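You operate a simulated robot arm through the tools that you are given. There is no shell and no other tool.

You are at the controls of a simulated robot arm. One attempt, no reset.

## Task
Stamp THANK YOU on the white card in blue ink, then cap the pad.
Fine: the words run across the card, upright; put the stamp back.

The check looks at the end state, three seconds after you hand in, the way a careful person would. Anything else that was tipped, shoved, dropped, spilled or broken makes it a failure. A push-on lid holds only when it is set on centred and level and pressed home; a screw cap is set on level and turned clockwise until tight.

## Robot
A 7-joint arm with a fingered hand, fixed in place. Base frame: the origin is at the foot of the arm, x ahead of it, y to its left, z up; the work surface is at about z = 0.75. Readings come in m, degrees, newtons and seconds.
Its first joint turns from -166.0 to 166.0 degrees. Payload 4 kg.
Tool frame: the origin (TCP) lies between the finger pads and is the grasp point; the fingertips stand 0.03 m ahead of it; z points along the fingers, y is the line along which they close. Largest opening 0.104 m; the body of the gripper starts 0.035 m behind the TCP. The gripper is a hand of 4 fingers: y runs from the thumb to the fingers, the wrist lies at [-0.015, -0.113, -0.19] in the tool frame, and closing takes about 1.5 s.
Orientation is that of the tool frame in the base frame, as a unit quaternion [x, y, z, w]. With the fingers straight down and the wrist toward the robot, the tool's x, y and z point along [0, 1, 0], [1, 0, 0] and [0, 0, -1] of the base frame.

## Interface
- The arm moves only by the tool nudge_tool. Its argument "rows" is one flat list of numbers, 6 for each row, row after row: the shift along the tool's x, y, z in m, then the turn, a rotation vector about the tool's x, y, z in degrees. In form: [x, y, z, wx, wy, wz, x, y, z, wx, wy, wz, ...]. A call has 1 to 20 rows; each row shifts and turns the commanded pose from where the row before left it, along the tool's axes as they then stand. "grip" is the opening, from 0 (shut) to 1 (fully open), set as the call begins (left out, the last holds). A row lasts 0.2 s, in which the tool goes at most 0.05 m and 8.6 degrees; a call with a longer step from one row to the next is refused whole, and so is a gripper value outside its range. A pose out of reach is approached as far as the arm can. The call stops where the force on the tool passes 40 N (or 10 N more than at its start, if that is more) or the arm is blocked; 0.2 s more then pass. The fingers move at their own pace (about 0.153 m/s each) and stop on an object; they squeeze with about 27 N. The grip force told is the motor's: it shows also when the fingers shut on nothing. Time passes only in rows, and 0.2 s behind the last, so rows that do not move let the fingers close. It gives the time, the measured TCP pose, the force on the tool (base axes), the opening and the grip force at its end, in the units of the frame above (readings bear some noise), with the torque about the TCP (base axes, N m) and any sound that the robot's microphone picked up, and new pictures: "views" is both (left out), scene, wrist or none.
- Cameras (640 x 400 px; columns grow to the right, rows downward): "scene" is fixed at [0.2126, 0.4927, 1.3374]; the picture's right is [-0.58, -0.81, 0.00], its down [-0.47, 0.34, -0.82] and it looks along [0.66, -0.48, -0.58] (base axes); focal length 317 px, centre (320, 200). "wrist" rides on the gripper at [0.061, -0.092, -0.13] in the tool frame; the picture's right is [-0.81, 0.27, -0.52], its down [-0.53, -0.71, 0.46] and it looks along [-0.24, 0.64, 0.72] (tool axes); focal length 275 px, centre (320, 200). There is no depth. A picture from a camera that has moved, and an enlarged one, comes with that camera's place and axes in the base frame and with its lens. The place of the scene camera against the robot may be out by one fixed shift of up to 0.018 m in any direction.
- hand_shape(shape): the hand has 4 fingers and takes this shape, open, in about a second: jaw (thumb against the fingers, like two jaws); tri (thumb and two fingers); tip (a fingertip pinch); poke (one finger out to press); point (the index stretched); flat (the hand flat); cup (the hand cupped); fist (a fist). The gripper value then closes the fingers along that shape, each until it touches; the sizes above hold for jaw. It gives what a move gives, with no picture.
- close_up(camera, box): a new picture of the part [left, top, right, bottom] of that camera's present view, enlarged. It takes no simulated time.
- finish_job(): hands the job in; it is judged then, once.

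Nothing tells you positions but the pictures and the camera data. Unless the task says otherwise, let go and move clear before handing in.

The tools are called as a command line: name --argument value ..., lists and objects as JSON in quotes. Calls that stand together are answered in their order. nudge_tool: Moves the arm, as the interface text tells. Its arguments: {"type":"object","properties":{"rows":{"type":"array","items":{"type":"number"}},"grip":{"type":"number"},"views":{"type":"string","enum":["both","scene","wrist","none"]}},"required":["rows"]} The other tools are called the same way: hand_shape (shape) gives the hand a shape; close_up (camera, box) takes an enlarged picture of a part of a camera's view; finish_job () hands the job in.

At the start:

```text
clock: 0.0
eef_pos: [0.7096, 0.2007, 0.9977]
tool_rot: [0.707, 0.708, 0.0, 0.0]
wrist_force: [-0.3, 0.8, -0.5]
ft_torque: [0.0, 0.0, 0.01]
width: 0.1038
grip_force: 0.0
shape: jaw
```

scene: 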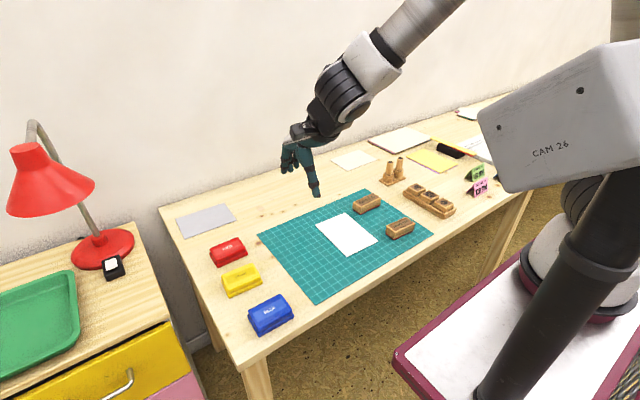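
wrist: 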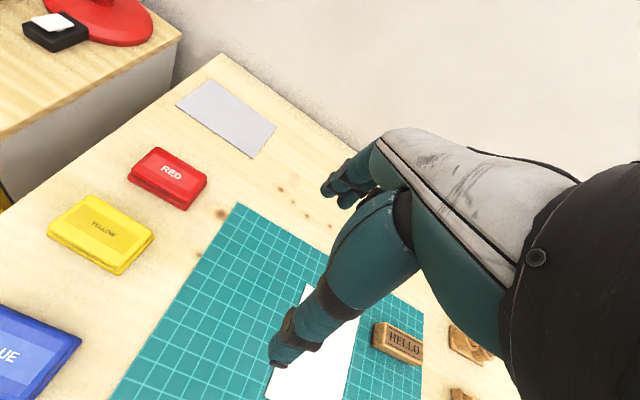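

I see a desk with a green cutting mat, a white card, several wooden stamps and three ink pads (red, yellow, blue) with their lids on. I'll take close-ups first to locate the THANK YOU stamp and the blue pad.

close_up --camera "scene" --box '[300, 170, 460, 270]'

close_up --camera "scene" --box '[200, 230, 320, 340]'

close_up --camera "scene" --box '[340, 120, 520, 230]'

close_up --camera "wrist" --box '[340, 300, 540, 400]'

```text
4.00 times, centred on (380, 220) of scene
camera zoom: at [0.2126, 0.4927, 1.3374], right [-0.58, -0.81, 0.0], down [-0.47, 0.34, -0.82], along [0.66, -0.48, -0.58], focal length 1269 px, centre (80, 120)
```

zoom: 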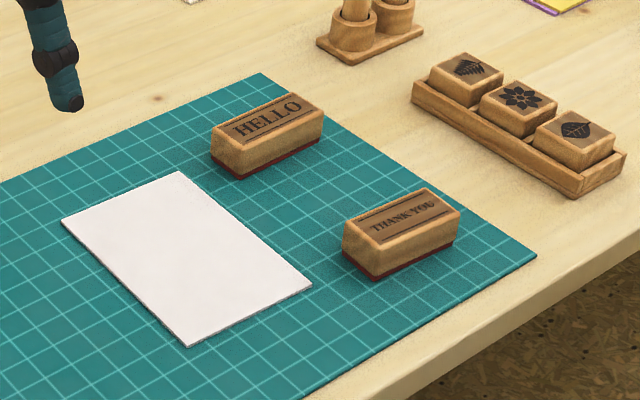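

```text
3.64 times, centred on (260, 285) of scene
camera zoom: at [0.2126, 0.4927, 1.3374], right [-0.58, -0.81, 0.0], down [-0.47, 0.34, -0.82], along [0.66, -0.48, -0.58], focal length 1154 px, centre (538, -109)
```

zoom: 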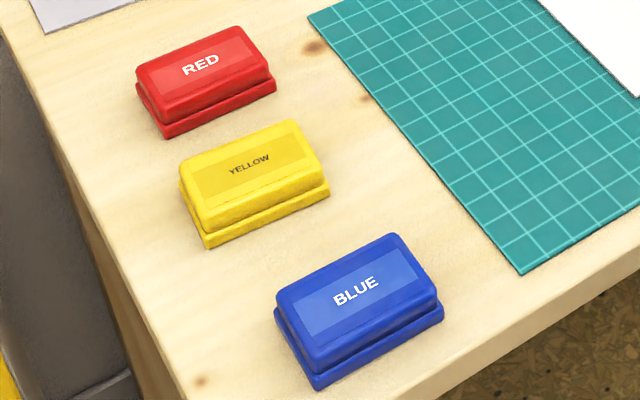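

```text
3.56 times, centred on (430, 175) of scene
camera zoom: at [0.2126, 0.4927, 1.3374], right [-0.58, -0.81, 0.0], down [-0.47, 0.34, -0.82], along [0.66, -0.48, -0.58], focal length 1128 px, centre (-71, 289)
```

zoom: 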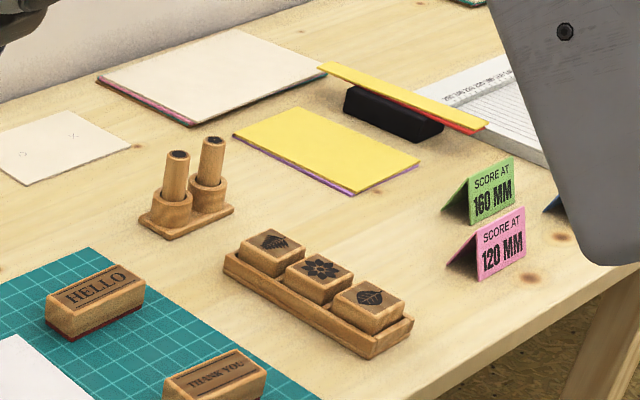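

```text
3.20 times, centred on (440, 350) of wrist
camera zoom: at [0.6173, 0.2618, 1.1279], right [0.27, -0.81, 0.52], down [-0.71, -0.53, -0.46], along [0.64, -0.24, -0.72], focal length 881 px, centre (-64, -280)
```

zoom: 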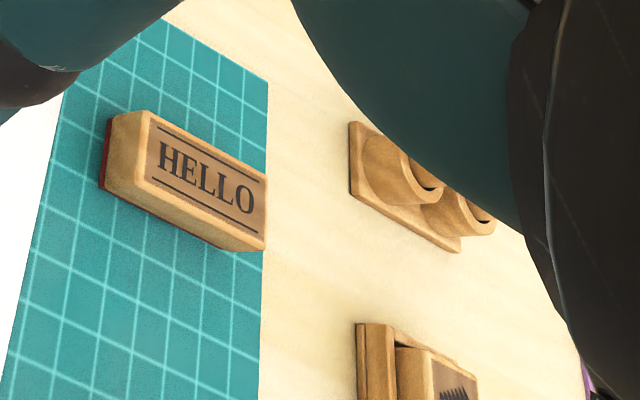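

The THANK YOU stamp sits on the mat near (0.63, -0.06), the card near (0.72, 0.06), and the blue pad with its lid near (0.60, 0.355). The stamp is too close for the wrist-inward pose, so I'll try turning the hand round in the air while I'm up high.

nudge_tool --rows '[0, 0, 0, 0, 0, 8.5, 0, 0, 0, 0, 0, 8.5, 0, 0, 0, 0, 0, 8.5, 0, 0, 0, 0, 0, 8.5, 0, 0, 0, 0, 0, 8.5, 0, 0, 0, 0, 0, 8.5, 0, 0, 0, 0, 0, 8.5, 0, 0, 0, 0, 0, 8.5, 0, 0, 0, 0, 0, 8.5, 0, 0, 0, 0, 0, 8.5]' --views "both"

```text
clock: 2.2
eef_pos: [0.709, 0.1992, 0.9968]
tool_rot: [0.999, 0.043, 0.0, 0.001]
wrist_force: [-0.2, 0.1, 0.6]
ft_torque: [-0.02, 0.02, -0.01]
width: 0.1035
grip_force: 0.0
shape: jaw
camera wrist: at [0.762, 0.2973, 1.1276], right [-0.78, -0.34, 0.52], down [-0.59, 0.67, -0.46], along [-0.19, -0.66, -0.72], focal length 275 px, centre (320, 200)
```

scene: 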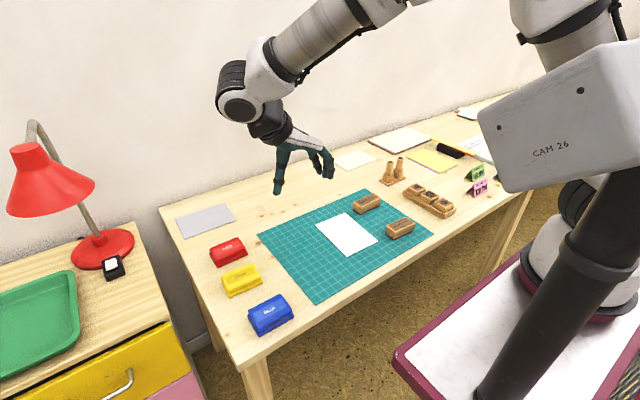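
wrist: 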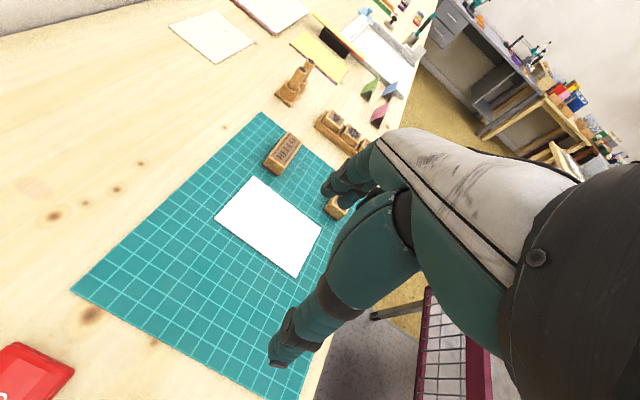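

The turn works, with the wrist now on the +y side. I'll carry on to a half turn so the hand can reach the near objects.

nudge_tool --rows '[0, 0, 0, 0, 0, 8.6, 0, 0, 0, 0, 0, 8.6, 0, 0, 0, 0, 0, 8.6, 0, 0, 0, 0, 0, 8.6, 0, 0, 0, 0, 0, 8.6, 0, 0, 0, 0, 0, 8.6, 0, 0, 0, 0, 0, 8.6, 0, 0, 0, 0, 0, 8.6, 0, 0, 0, 0, 0, 8.6, 0, 0, 0, 0, 0, 8.6, 0, 0, 0, 0, 0, 8.6]' --views "both"

```text
clock: 4.6
eef_pos: [0.7087, 0.1998, 0.9969]
tool_rot: [0.709, -0.706, -0.002, -0.001]
wrist_force: [0.7, -0.4, 0.4]
ft_torque: [-0.01, 0.01, 0.03]
width: 0.1036
grip_force: 0.0
shape: jaw
camera wrist: at [0.801, 0.1401, 1.128], right [-0.28, 0.81, 0.52], down [0.71, 0.54, -0.45], along [-0.65, 0.24, -0.72], focal length 275 px, centre (320, 200)
```

scene: 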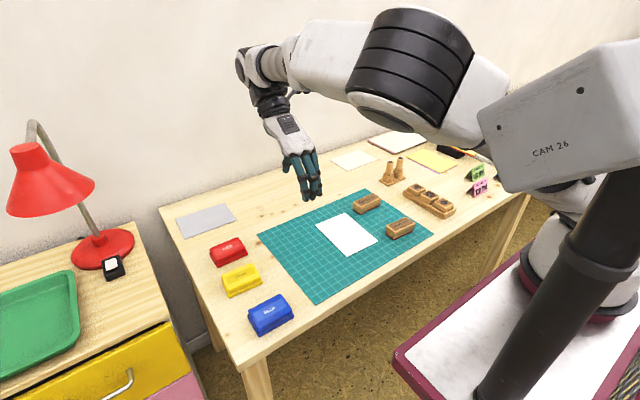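
wrist: 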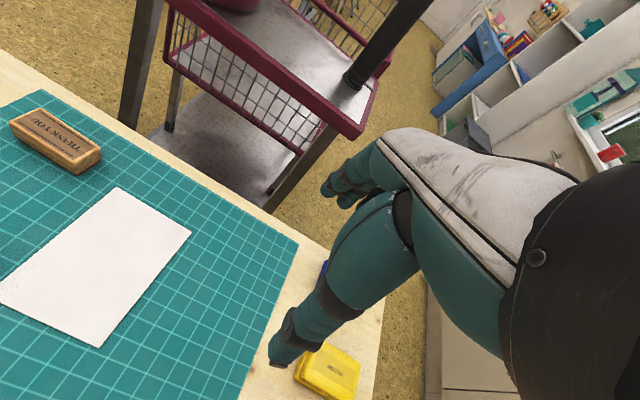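

The half turn is fine and the wrist camera now looks back over the card and stamp. I'll enlarge the view to measure them accurately.

close_up --camera "wrist" --box '[0, 80, 120, 180]'

close_up --camera "wrist" --box '[0, 170, 220, 360]'

close_up --camera "scene" --box '[235, 285, 305, 345]'

```text
4.00 times, centred on (60, 130) of wrist
camera zoom: at [0.801, 0.1401, 1.128], right [-0.28, 0.81, 0.52], down [0.71, 0.54, -0.45], along [-0.65, 0.24, -0.72], focal length 1101 px, centre (1360, 480)
```

zoom: 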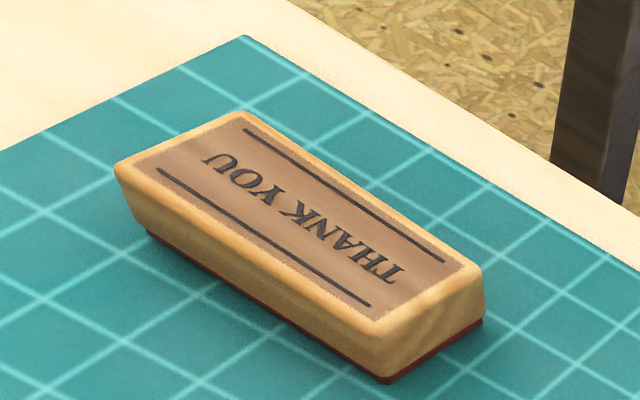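

```text
2.11 times, centred on (110, 265) of wrist
camera zoom: at [0.801, 0.1401, 1.128], right [-0.28, 0.81, 0.52], down [0.71, 0.54, -0.45], along [-0.65, 0.24, -0.72], focal length 580 px, centre (762, 63)
```

zoom: 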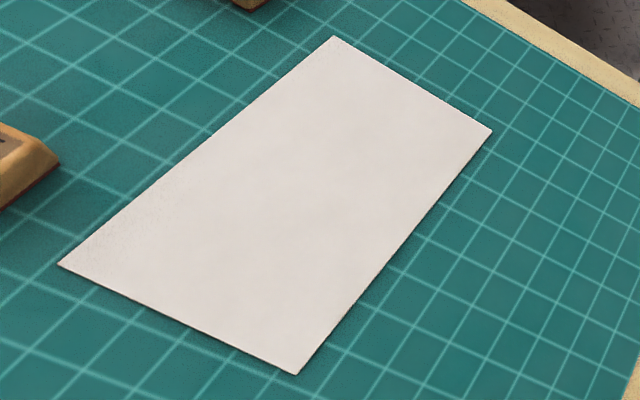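

```text
6.67 times, centred on (270, 315) of scene
camera zoom: at [0.2126, 0.4927, 1.3374], right [-0.58, -0.81, 0.0], down [-0.47, 0.34, -0.82], along [0.66, -0.48, -0.58], focal length 2115 px, centre (653, -567)
```

zoom: 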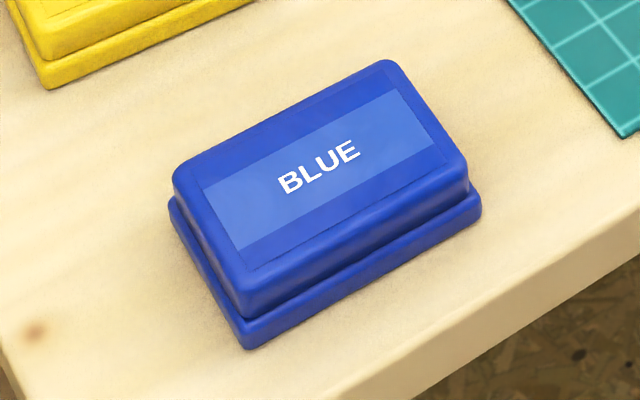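

From the wrist view, the stamp's centre is near (0.628, -0.063) at about 4° yaw, and the card's centre is near (0.711, 0.058) at about 2° yaw. Next I'll move over the blue pad for a better look at it.

nudge_tool --rows '[-0.04, 0.0125, 0, 0, 0, 0, -0.04, 0.0125, 0, 0, 0, 0, -0.04, 0.0125, 0, 0, 0, 0, -0.04, 0.0125, 0, 0, 0, 0, 0, 0, 0, 0, 0, 0]' --views "both"

```text
clock: 5.8
eef_pos: [0.6367, 0.2497, 0.9435]
tool_rot: [-0.7, 0.715, -0.003, -0.003]
wrist_force: [0.9, -0.1, 0.4]
ft_torque: [0.0, 0.01, -0.01]
width: 0.1037
grip_force: 0.1
shape: jaw
out of reach, approached as far as the arm can: row 1, 2, 3, 4
camera wrist: at [0.7269, 0.1891, 1.0759], right [-0.26, 0.82, 0.51], down [0.72, 0.51, -0.46], along [-0.64, 0.25, -0.73], focal length 275 px, centre (320, 200)
```

scene: 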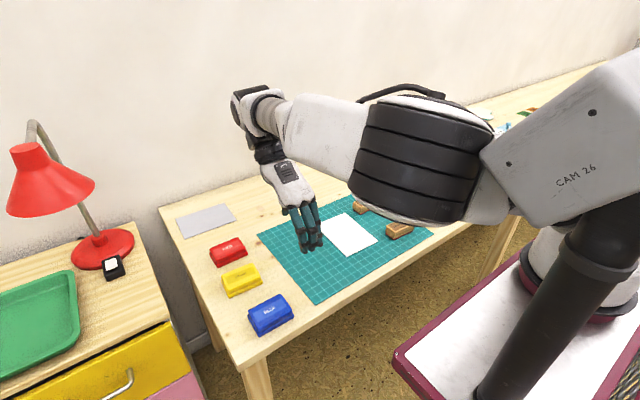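
wrist: 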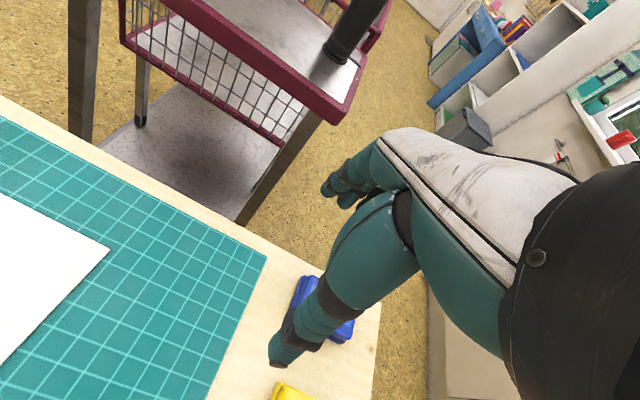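

The arm couldn't hold that yaw over the pad; a joint limit got in the way. I'll back out and turn to the wrist-inward pose to work on the lid, since the pad is reachable that way.

nudge_tool --rows '[0.04, -0.0125, 0, 0, 0, 0, 0.04, -0.0125, 0, 0, 0, 0, 0.04, -0.0125, 0, 0, 0, 0, 0.04, -0.0125, 0, 0, 0, 0, 0, 0, 0, 0, 0, 0]' --views "none"

```text
clock: 7.0
eef_pos: [0.6749, 0.102, 0.949]
tool_rot: [0.71, -0.704, 0.001, 0.0]
wrist_force: [0.4, 0.1, -0.2]
ft_torque: [-0.03, -0.04, -0.01]
width: 0.1037
grip_force: 0.1
shape: jaw
```

Commands restart from the pose actually reached. I'll lift a little and turn back toward the starting yaw.

nudge_tool --rows '[-0.02, -0.01, -0.025, 0, 0, 0, -0.02, -0.01, -0.025, 0, 0, 0, 0, 0, 0, 0, 0, -8.6, 0, 0, 0, 0, 0, -8.6, 0, 0, 0, 0, 0, -8.6, 0, 0, 0, 0, 0, -8.6, 0, 0, 0, 0, 0, -8.6, 0, 0, 0, 0, 0, -8.6, 0, 0, 0, 0, 0, -8.6, 0, 0, 0, 0, 0, -8.6, 0, 0, 0, 0, 0, -8.6, 0, 0, 0, 0, 0, -8.6, 0, 0, 0, 0, 0, -8.6, 0, 0, 0, 0, 0, -8.6]' --views "none"

nudge_tool --rows '[0, 0, 0, 0, 0, -8.6, 0, 0, 0, 0, 0, -8.6, 0, 0, 0, 0, 0, -8.6, 0, 0, 0, 0, 0, -8.6, 0, 0, 0, 0, 0, -8.6, 0, 0, 0, 0, 0, -8.6, 0, 0, 0, 0, 0, -8.6, 0, 0, 0, 0, 0, -8.6, 0, 0, 0, 0, 0, -8.0]' --views "both"

```text
clock: 10.0
eef_pos: [0.6973, 0.1427, 0.9997]
tool_rot: [0.993, 0.12, 0.0, 0.0]
wrist_force: [0.1, 0.3, -0.2]
ft_torque: [-0.04, 0.01, 0.02]
width: 0.104
grip_force: 0.1
shape: jaw
```

```text
clock: 12.0
eef_pos: [0.6974, 0.1428, 0.9994]
tool_rot: [0.704, 0.71, 0.0, 0.0]
wrist_force: [-0.6, 0.2, 0.1]
ft_torque: [-0.04, -0.01, -0.02]
width: 0.1037
grip_force: 0.0
shape: jaw
camera wrist: at [0.6043, 0.2041, 1.1314], right [0.28, -0.81, 0.52], down [-0.71, -0.54, -0.46], along [0.65, -0.24, -0.72], focal length 275 px, centre (320, 200)
```

scene: 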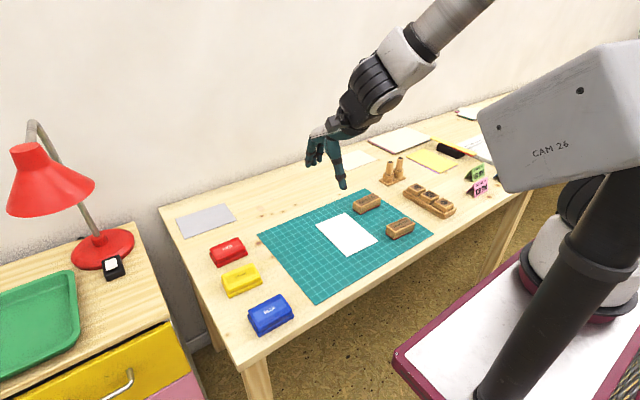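
wrist: 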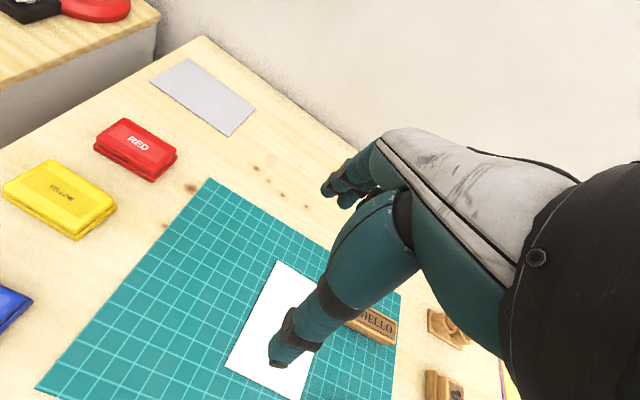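

I'm back at the starting yaw with nothing disturbed. Next I'll move above and to the side of the blue pad for a clear wrist view.

nudge_tool --rows '[0.039, -0.019, 0, 0, 0, 0, 0.039, -0.019, 0, 0, 0, 0, 0.039, -0.019, 0, 0, 0, 0, 0.039, -0.019, 0, 0, 0, 0, 0, 0, 0, 0, 0, 0]' --views "both"

```text
clock: 13.2
eef_pos: [0.6167, 0.2989, 1.0004]
tool_rot: [0.705, 0.71, 0.0, -0.001]
wrist_force: [0.5, 0.0, -0.2]
ft_torque: [0.0, -0.03, -0.03]
width: 0.1037
grip_force: 0.0
shape: jaw
camera wrist: at [0.5257, 0.36, 1.1315], right [0.28, -0.81, 0.52], down [-0.71, -0.54, -0.46], along [0.65, -0.24, -0.72], focal length 275 px, centre (320, 200)
```

scene: 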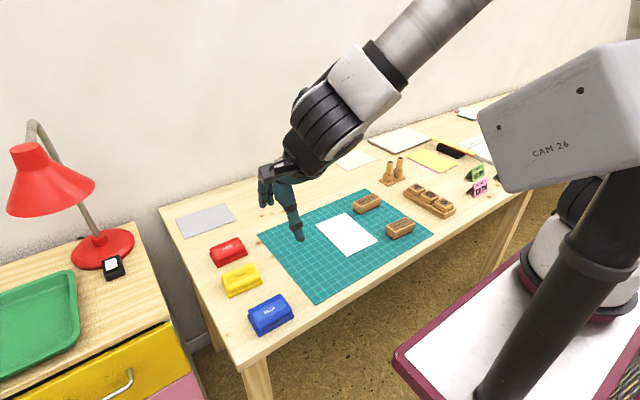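
wrist: 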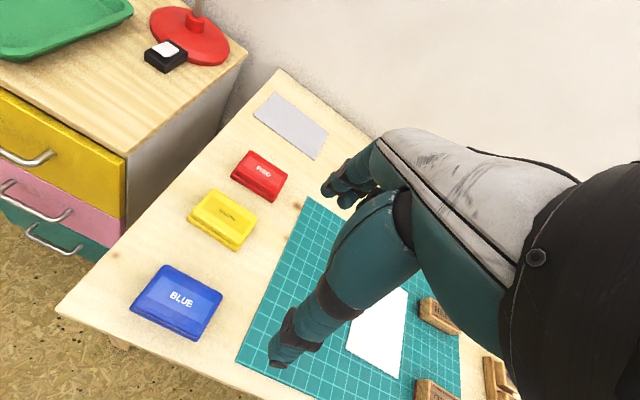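

close_up --camera "wrist" --box '[116, 250, 236, 350]'

close_up --camera "wrist" --box '[160, 80, 320, 260]'

close_up --camera "wrist" --box '[340, 280, 520, 400]'

```text
4.00 times, centred on (176, 300) of wrist
camera zoom: at [0.5257, 0.36, 1.1315], right [0.28, -0.81, 0.52], down [-0.71, -0.54, -0.46], along [0.65, -0.24, -0.72], focal length 1101 px, centre (896, -200)
```

zoom: 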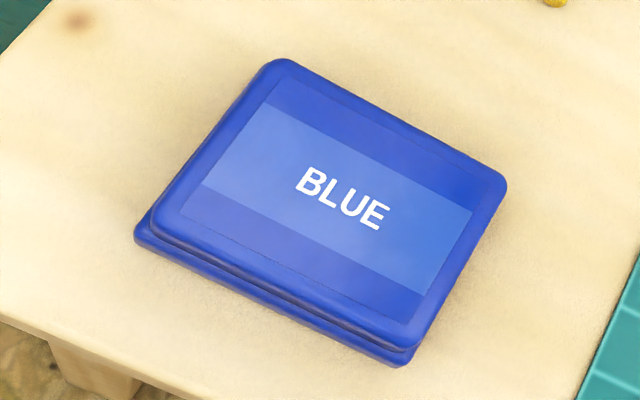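

```text
2.22 times, centred on (240, 170) of wrist
camera zoom: at [0.5257, 0.36, 1.1315], right [0.28, -0.81, 0.52], down [-0.71, -0.54, -0.46], along [0.65, -0.24, -0.72], focal length 612 px, centre (498, 267)
```

zoom: 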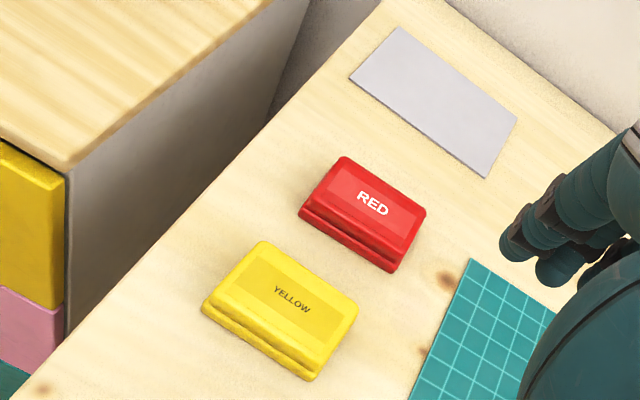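

```text
3.33 times, centred on (430, 340) of wrist
camera zoom: at [0.5257, 0.36, 1.1315], right [0.28, -0.81, 0.52], down [-0.71, -0.54, -0.46], along [0.65, -0.24, -0.72], focal length 918 px, centre (-47, -267)
```

zoom: 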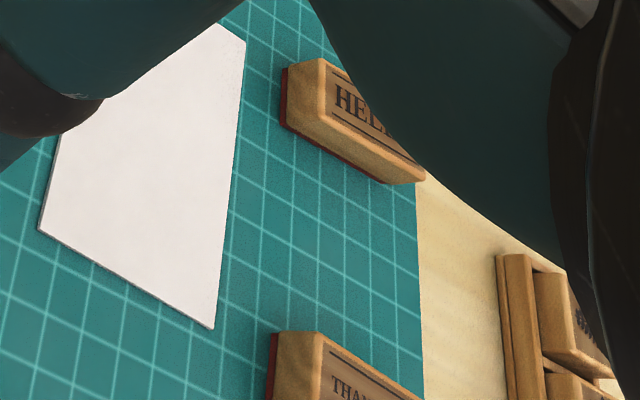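

The blue lid's centre is at about (0.603, 0.352), aligned with the base axes, roughly 0.075 by 0.050 m, with its top near z 0.778. I'll move directly above it and check alignment.

nudge_tool --rows '[0.0175, -0.0046, 0.033, 0, 0, 0.4, 0.0175, -0.0046, 0.033, 0, 0, 0, 0.0175, -0.0046, 0.033, 0, 0, 0, 0, 0, 0.03, 0, 0, 0, 0, 0, 0, 0, 0, 0]' --grip 0.85 --views "both"

```text
clock: 14.4
eef_pos: [0.6149, 0.3457, 0.8784]
tool_rot: [0.714, 0.7, 0.006, -0.002]
wrist_force: [0.6, -0.1, -0.9]
ft_torque: [-0.03, 0.02, -0.05]
width: 0.0885
grip_force: 0.1
shape: jaw
camera wrist: at [0.524, 0.4075, 1.0092], right [0.26, -0.82, 0.51], down [-0.72, -0.51, -0.47], along [0.64, -0.25, -0.72], focal length 275 px, centre (320, 200)
```

scene: 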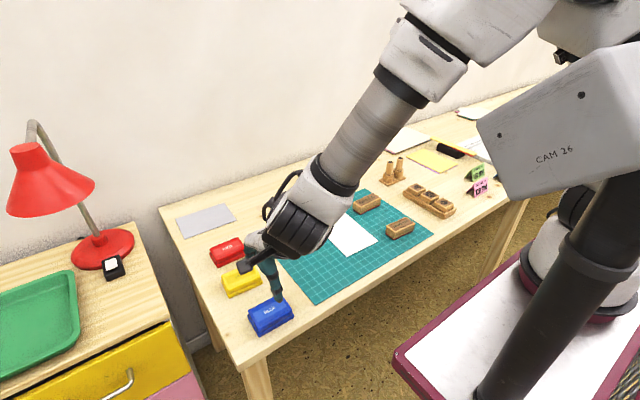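
wrist: 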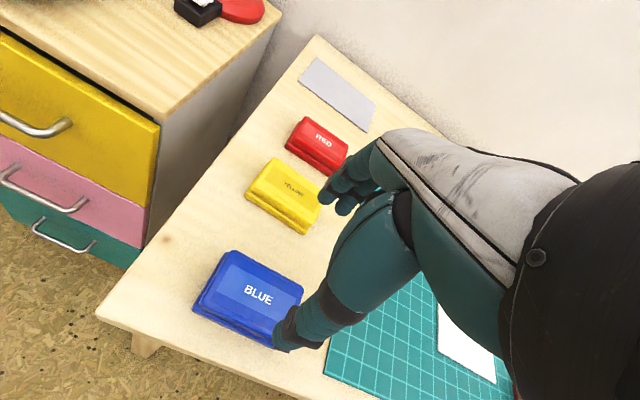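

nudge_tool --rows '[0, 0, 0, 0, 0, 0, 0, 0, 0, 0, 0, 0]' --views "none"

```text
clock: 15.0
eef_pos: [0.612, 0.3466, 0.8767]
tool_rot: [0.713, 0.701, 0.005, -0.002]
wrist_force: [-0.9, 0.2, -0.7]
ft_torque: [0.0, 0.02, 0.0]
width: 0.0884
grip_force: 0.1
shape: jaw
```

The arm is at the edge of its reach here with this yaw. I'll rise and test turning the hand the other way (negative), which should suit this side of the table better.

nudge_tool --rows '[-0.02, 0.01, -0.035, 0, 0, 0, -0.02, 0.01, -0.035, 0, 0, 0, -0.02, 0.01, -0.035, 0, 0, 0, 0, 0, 0, 0, 0, -8.6, 0, 0, 0, 0, 0, -8.6, 0, 0, 0, 0, 0, -8.6, 0, 0, 0, 0, 0, -8.6, 0, 0, 0, 0, 0, -8.6, 0, 0, 0, 0, 0, -8.6, 0, 0, 0, 0, 0, -8.6, 0, 0, 0, 0, 0, -8.6, 0, 0, 0, 0, 0, -8.6, 0, 0, 0, 0, 0, -8.6, 0, 0, 0, 0, 0, 0]' --views "both"

```text
clock: 18.0
eef_pos: [0.6361, 0.2905, 0.9761]
tool_rot: [0.034, 0.999, 0.0, 0.0]
wrist_force: [0.0, -0.6, 0.5]
ft_torque: [-0.03, 0.0, -0.01]
width: 0.0884
grip_force: 0.1
shape: jaw
camera wrist: at [0.5681, 0.2038, 1.1075], right [0.83, 0.22, 0.52], down [0.48, -0.75, -0.46], along [0.29, 0.63, -0.72], focal length 275 px, centre (320, 200)
```

scene: 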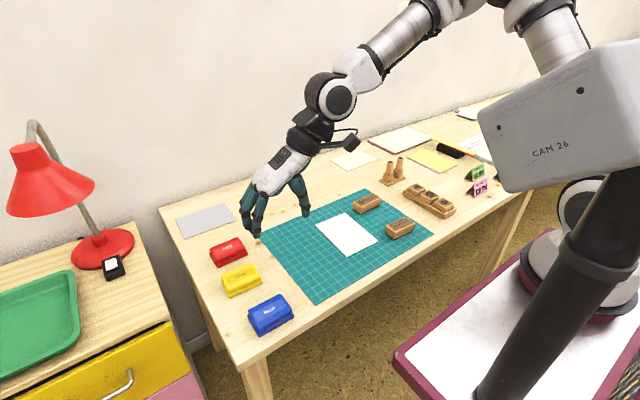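
wrist: 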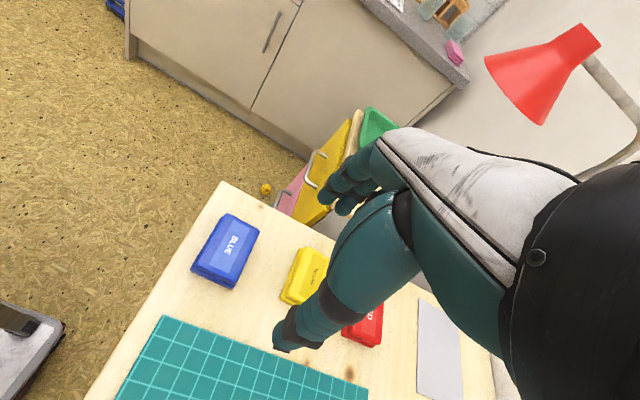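

This direction tracks cleanly and shows the blue pad well. I'll continue to the full half turn to see if the arm holds it.

nudge_tool --rows '[0, 0, 0, 0, 0, -8.6, 0, 0, 0, 0, 0, -8.6, 0, 0, 0, 0, 0, -8.6, 0, 0, 0, 0, 0, -8.6, 0, 0, 0, 0, 0, -8.6, 0, 0, 0, 0, 0, -8.6, 0, 0, 0, 0, 0, -8.6, 0, 0, 0, 0, 0, -8.6, 0, 0, 0, 0, 0, -8.6, 0, 0, 0, 0, 0, -8.6, 0, 0, 0, 0, 0, -8.0, 0, 0, 0, 0, 0, 0]' --views "both"

```text
clock: 20.6
eef_pos: [0.6358, 0.2902, 0.9755]
tool_rot: [0.707, -0.707, 0.0, 0.0]
wrist_force: [0.7, 0.4, 0.3]
ft_torque: [0.01, -0.01, -0.02]
width: 0.0884
grip_force: 0.1
shape: jaw
camera wrist: at [0.7275, 0.23, 1.1075], right [-0.28, 0.81, 0.52], down [0.71, 0.53, -0.46], along [-0.65, 0.24, -0.72], focal length 275 px, centre (320, 200)
```

scene: 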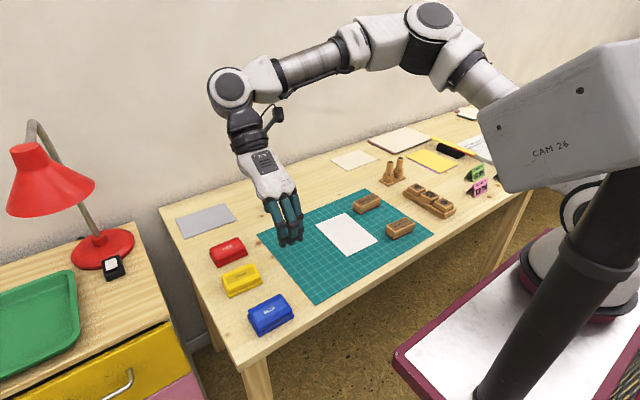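
wrist: 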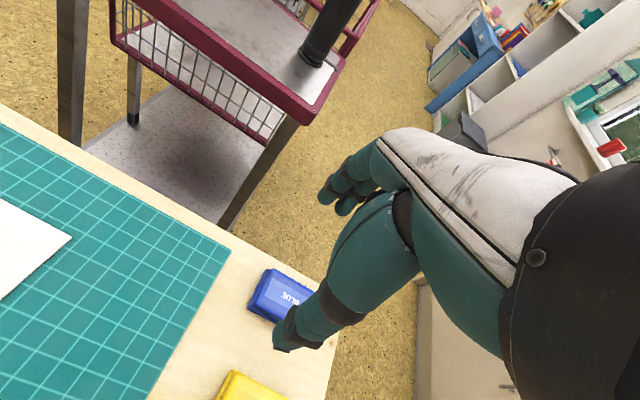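

The full half turn is held exactly this way round. Next I'll go down toward the blue lid in this pose.

nudge_tool --rows '[-0.0153, 0.0082, 0.03, 0, 0, 0, -0.0153, 0.0082, 0.03, 0, 0, 0, -0.0153, 0.0082, 0.03, 0, 0, 0, -0.0153, 0.0082, 0.03, 0, 0, 0, 0, 0, 0, 0, 0, 0]' --views "both"

```text
clock: 21.8
eef_pos: [0.6026, 0.3528, 0.856]
tool_rot: [0.708, -0.706, 0.0, 0.0]
wrist_force: [0.1, 0.1, -0.3]
ft_torque: [0.02, 0.03, 0.03]
width: 0.0885
grip_force: 0.1
shape: jaw
camera wrist: at [0.6945, 0.2917, 0.987], right [-0.27, 0.81, 0.52], down [0.71, 0.53, -0.46], along [-0.64, 0.24, -0.72], focal length 275 px, centre (320, 200)
```

scene: 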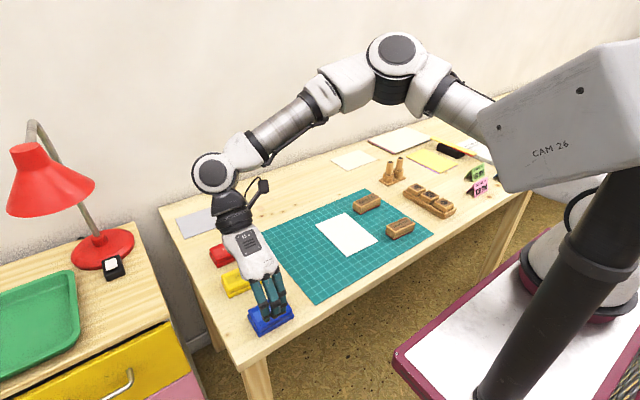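
wrist: 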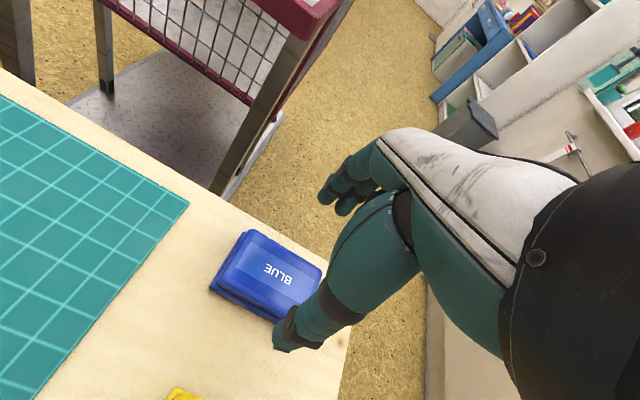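

Everything tracks well. I'll enlarge both views to check how the fingers line up with the lid.

close_up --camera "wrist" --box '[200, 220, 360, 360]'

close_up --camera "scene" --box '[220, 250, 320, 340]'

```text
2.86 times, centred on (280, 290) of wrist
camera zoom: at [0.6945, 0.2917, 0.987], right [-0.27, 0.81, 0.52], down [0.71, 0.53, -0.46], along [-0.64, 0.24, -0.72], focal length 786 px, centre (434, -57)
```

zoom: 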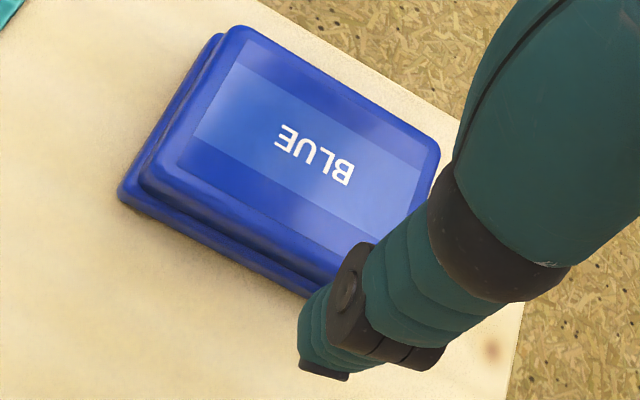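

```text
4.44 times, centred on (270, 295) of scene
camera zoom: at [0.2126, 0.4927, 1.3374], right [-0.58, -0.81, 0.0], down [-0.47, 0.34, -0.82], along [0.66, -0.48, -0.58], focal length 1410 px, centre (542, -222)
```

zoom: 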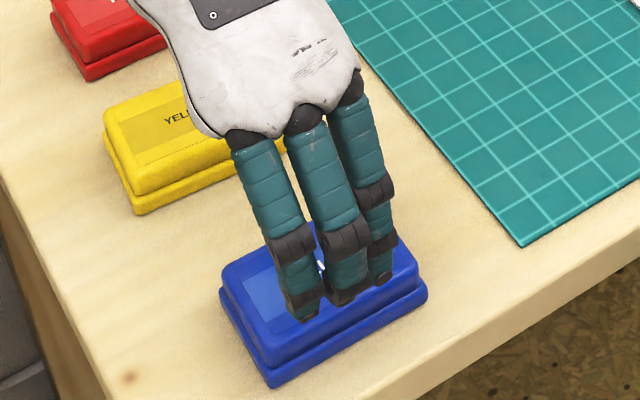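

Fingers straddle the lid with the three fingers on the robot side and the thumb on the far side. I'll descend so the fingertips sit just above the base flange.

nudge_tool --rows '[0.002, 0.0005, 0.02, 0, 0, 0, 0, 0, 0.02, 0, 0, 0, 0, 0, 0.014, 0, 0, 0, 0, 0, 0.007, 0, 0, 0, 0, 0, 0, 0, 0, 0]' --views "both"

```text
clock: 23.0
eef_pos: [0.6023, 0.3505, 0.7948]
tool_rot: [0.708, -0.707, 0.0, -0.001]
wrist_force: [0.5, 0.0, -0.1]
ft_torque: [-0.01, 0.03, -0.03]
width: 0.0886
grip_force: 0.0
shape: jaw
camera wrist: at [0.6944, 0.2891, 0.9264], right [-0.27, 0.81, 0.52], down [0.71, 0.53, -0.46], along [-0.64, 0.24, -0.72], focal length 275 px, centre (320, 200)
```

scene: 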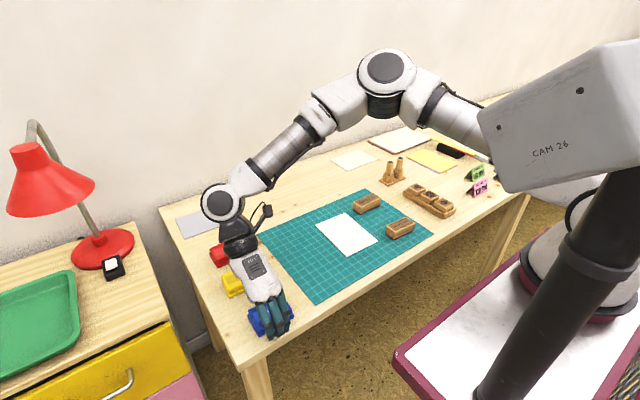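
wrist: 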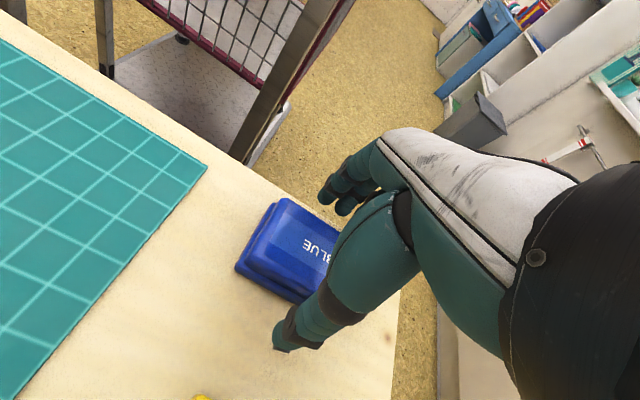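

close_up --camera "wrist" --box '[220, 190, 400, 370]'

close_up --camera "scene" --box '[230, 280, 310, 350]'

```text
2.22 times, centred on (310, 280) of wrist
camera zoom: at [0.6944, 0.2891, 0.9264], right [-0.27, 0.81, 0.52], down [0.71, 0.53, -0.46], along [-0.64, 0.24, -0.72], focal length 612 px, centre (342, 22)
```

zoom: 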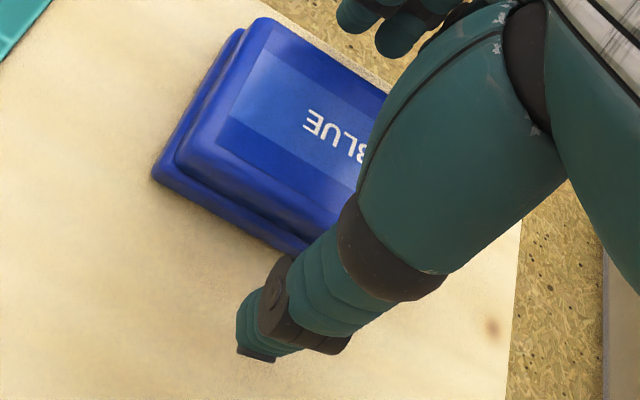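

```text
5.71 times, centred on (270, 315) of scene
camera zoom: at [0.2126, 0.4927, 1.3374], right [-0.58, -0.81, 0.0], down [-0.47, 0.34, -0.82], along [0.66, -0.48, -0.58], focal length 1813 px, centre (606, -457)
```

zoom: 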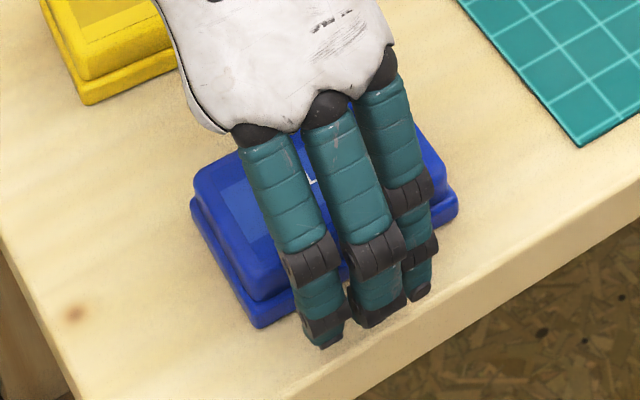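

The fingers sit beside the lid, just above the flange. I'll close the grip on it now.

nudge_tool --rows '[0, 0, 0, 0, 0, 0, 0, 0, 0, 0, 0, 0, 0, 0, 0, 0, 0, 0, 0, 0, 0, 0, 0, 0, 0, 0, 0, 0, 0, 0, 0, 0, 0, 0, 0, 0, 0, 0, 0, 0, 0, 0, 0, 0, 0, 0, 0, 0]' --grip 0 --views "both"

```text
clock: 24.8
eef_pos: [0.602, 0.349, 0.7945]
tool_rot: [-0.707, 0.707, 0.001, 0.0]
wrist_force: [-0.3, -0.3, 0.5]
ft_torque: [0.0, -0.04, 0.0]
width: 0.0462
grip_force: 26.8
shape: jaw
heard: snap
camera wrist: at [0.6945, 0.2891, 0.9266], right [-0.27, 0.81, 0.52], down [0.71, 0.53, -0.46], along [-0.64, 0.24, -0.72], focal length 275 px, centre (320, 200)
```

scene: 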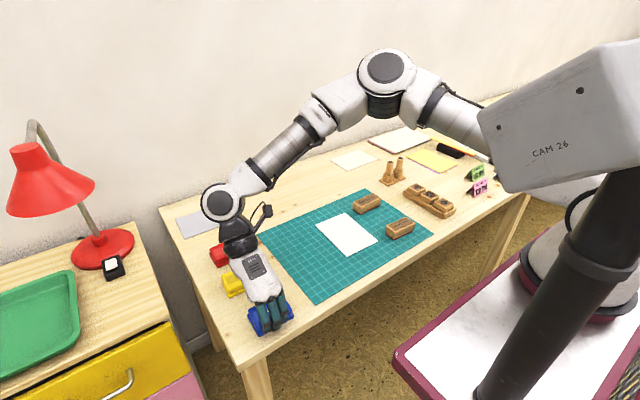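
wrist: 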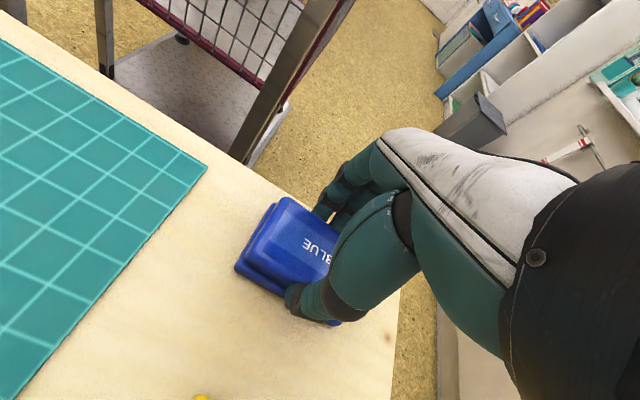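

The grip is holding at a width of 0.046, and there was a snap, so the lid may have come free. I'll look closely before lifting.

close_up --camera "wrist" --box '[220, 180, 400, 350]'

close_up --camera "scene" --box '[230, 280, 310, 350]'

```text
2.35 times, centred on (310, 265) of wrist
camera zoom: at [0.6945, 0.2891, 0.9266], right [-0.27, 0.81, 0.52], down [0.71, 0.53, -0.46], along [-0.64, 0.24, -0.72], focal length 648 px, centre (344, 47)
```

zoom: 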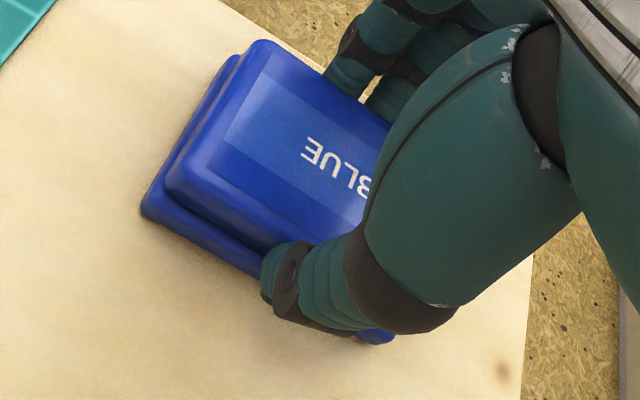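

```text
5.71 times, centred on (270, 315) of scene
camera zoom: at [0.2126, 0.4927, 1.3374], right [-0.58, -0.81, 0.0], down [-0.47, 0.34, -0.82], along [0.66, -0.48, -0.58], focal length 1813 px, centre (606, -457)
```

zoom: 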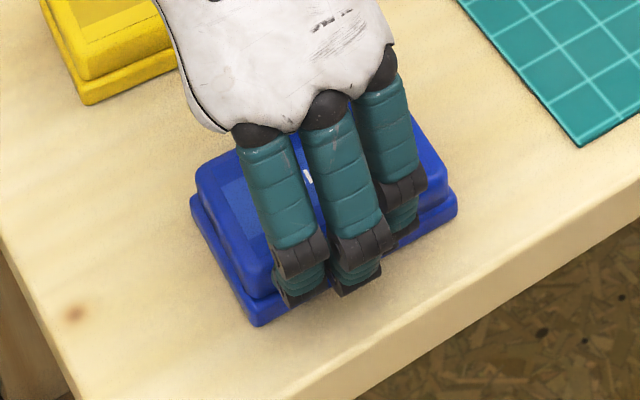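

The lid is gripped squarely and the base is still in place. I'll lift slowly, straight up.

nudge_tool --rows '[0, 0, -0.004, 0, 0, 0, 0, 0, -0.006, 0, 0, 0, 0, 0, -0.01, 0, 0, 0, 0, 0, -0.01, 0, 0, 0, 0, 0, -0.01, 0, 0, 0]' --grip 0 --views "both"

```text
clock: 26.0
eef_pos: [0.6034, 0.3499, 0.8352]
tool_rot: [0.707, -0.707, -0.001, 0.0]
wrist_force: [0.5, -0.1, -0.3]
ft_torque: [0.0, 0.01, 0.0]
width: 0.0457
grip_force: 27.0
shape: jaw
camera wrist: at [0.6944, 0.2891, 0.9668], right [-0.27, 0.81, 0.52], down [0.71, 0.53, -0.46], along [-0.65, 0.24, -0.72], focal length 275 px, centre (320, 200)
```

scene: 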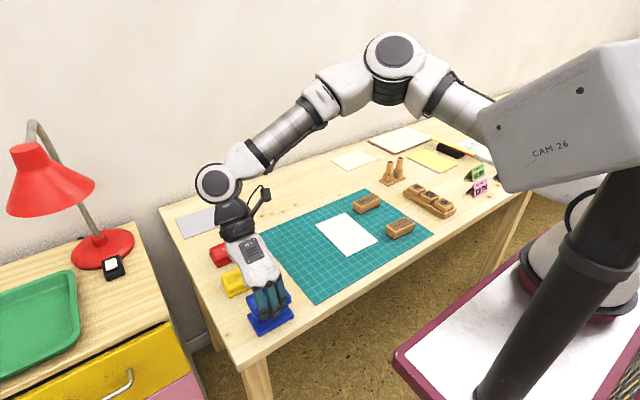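
wrist: 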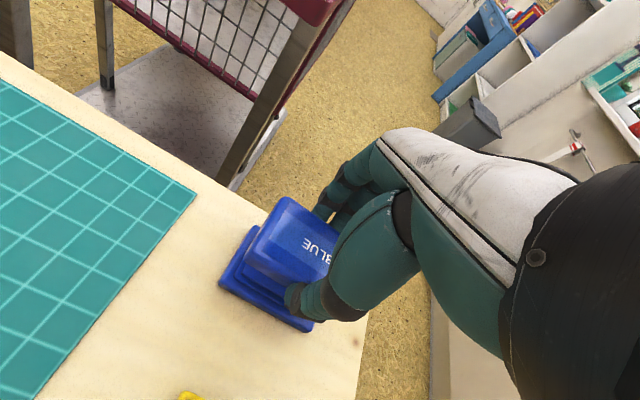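

The lid is off and the base has stayed put. I'll check the open pad and the underside of the lid.

close_up --camera "scene" --box '[230, 270, 310, 340]'

close_up --camera "wrist" --box '[200, 180, 360, 340]'

```text
5.71 times, centred on (270, 305) of scene
camera zoom: at [0.2126, 0.4927, 1.3374], right [-0.58, -0.81, 0.0], down [-0.47, 0.34, -0.82], along [0.66, -0.48, -0.58], focal length 1813 px, centre (606, -400)
```

zoom: 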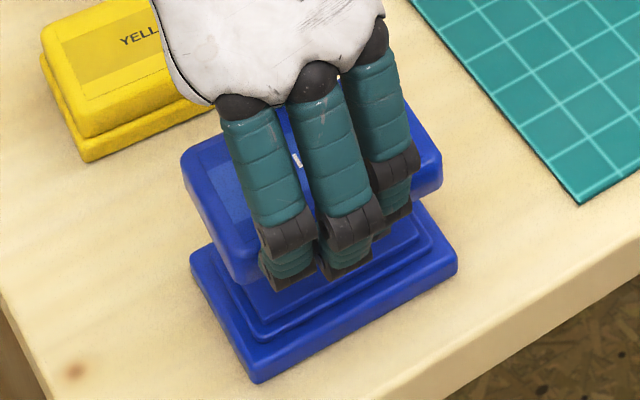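

```text
2.50 times, centred on (280, 260) of wrist
camera zoom: at [0.6944, 0.2891, 0.9668], right [-0.27, 0.81, 0.52], down [0.71, 0.53, -0.46], along [-0.65, 0.24, -0.72], focal length 688 px, centre (420, 50)
```

zoom: 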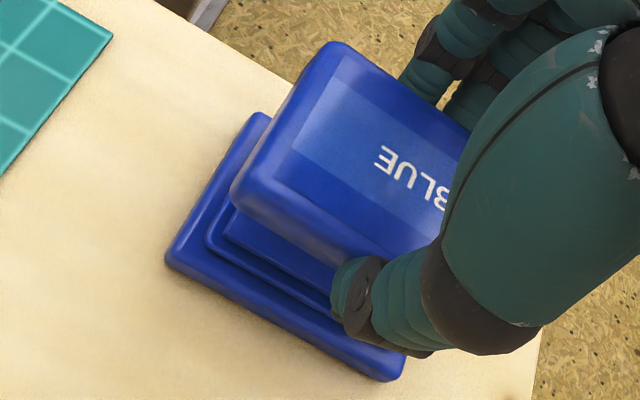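

The base shows a raised rim with the ink surface inside, and the lid is held level. I'll carry the lid to the empty left part of the mat.

nudge_tool --rows '[0, 0, -0.03, 0, 0, 0, 0, 0, -0.03, 0, 0, 0, 0.031, -0.0174, 0, 0, 0, 0, 0.031, -0.0174, 0, 0, 0, 0, 0.031, -0.0174, 0, 0, 0, 0, 0.031, -0.0174, 0, 0, 0, 0, 0.031, -0.0174, 0, 0, 0, 0, 0, 0, 0.03, 0, 0, 0, 0, 0, 0, 0, 0, 0]' --grip 0 --views "both"

```text
clock: 28.0
eef_pos: [0.6891, 0.1947, 0.8645]
tool_rot: [-0.707, 0.708, 0.0, 0.0]
wrist_force: [0.7, -1.0, 0.0]
ft_torque: [0.0, 0.02, 0.0]
width: 0.046
grip_force: 27.2
shape: jaw
camera wrist: at [0.7812, 0.1334, 0.9966], right [-0.27, 0.81, 0.52], down [0.71, 0.53, -0.46], along [-0.64, 0.24, -0.72], focal length 275 px, centre (320, 200)
```

scene: 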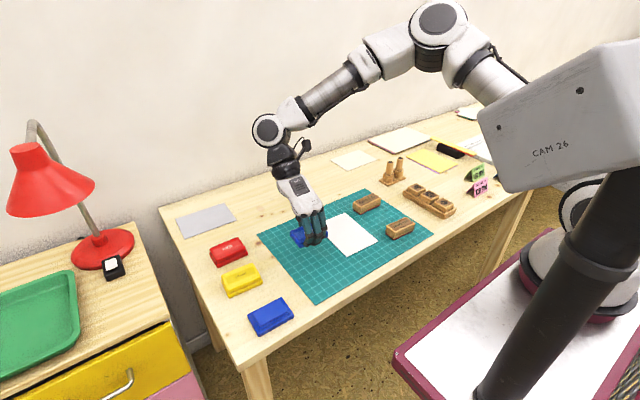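
wrist: 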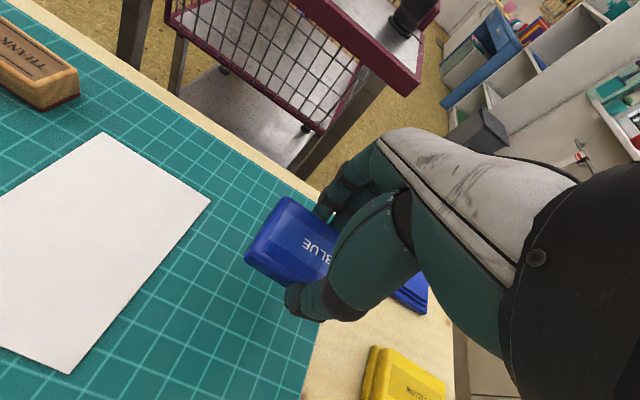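

The lid hangs level over empty mat. I'll look at the open pad while it's unobstructed, then lower the lid.

close_up --camera "scene" --box '[235, 285, 305, 345]'

nudge_tool --rows '[0, 0, 0.03, 0, 0, 0, 0, 0, 0.025, 0, 0, 0, 0, 0, 0.014, 0, 0, 0, 0, 0, 0.004, 0, 0, 0, 0, 0, 0, 0, 0, 0]' --grip 0 --views "both"

```text
6.67 times, centred on (270, 315) of scene
camera zoom: at [0.2126, 0.4927, 1.3374], right [-0.58, -0.81, 0.0], down [-0.47, 0.34, -0.82], along [0.66, -0.48, -0.58], focal length 2115 px, centre (653, -567)
```

zoom: 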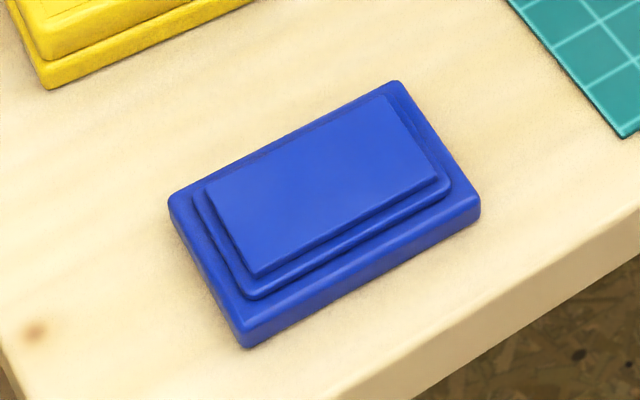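

```text
clock: 29.2
eef_pos: [0.6889, 0.194, 0.792]
tool_rot: [0.707, -0.707, 0.0, 0.0]
wrist_force: [-1.2, -0.2, -0.8]
ft_torque: [-0.02, -0.01, -0.01]
width: 0.0463
grip_force: 26.5
shape: jaw
camera wrist: at [0.7812, 0.134, 0.9235], right [-0.28, 0.81, 0.52], down [0.71, 0.53, -0.46], along [-0.64, 0.24, -0.72], focal length 275 px, centre (320, 200)
```

scene: 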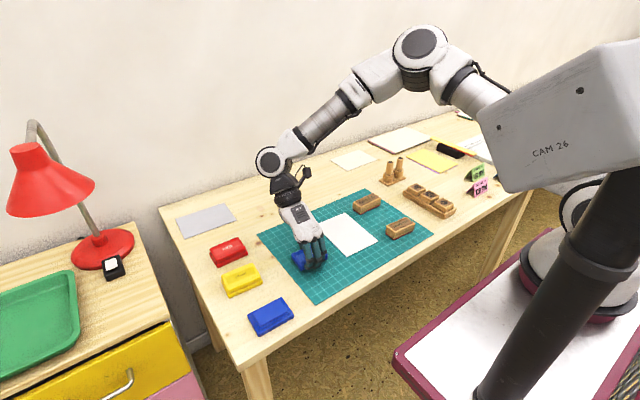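
wrist: 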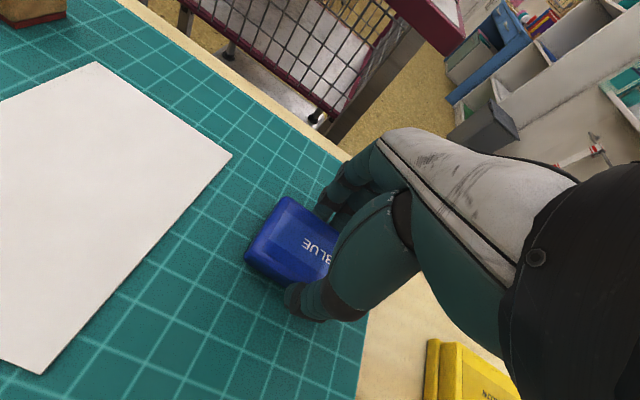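

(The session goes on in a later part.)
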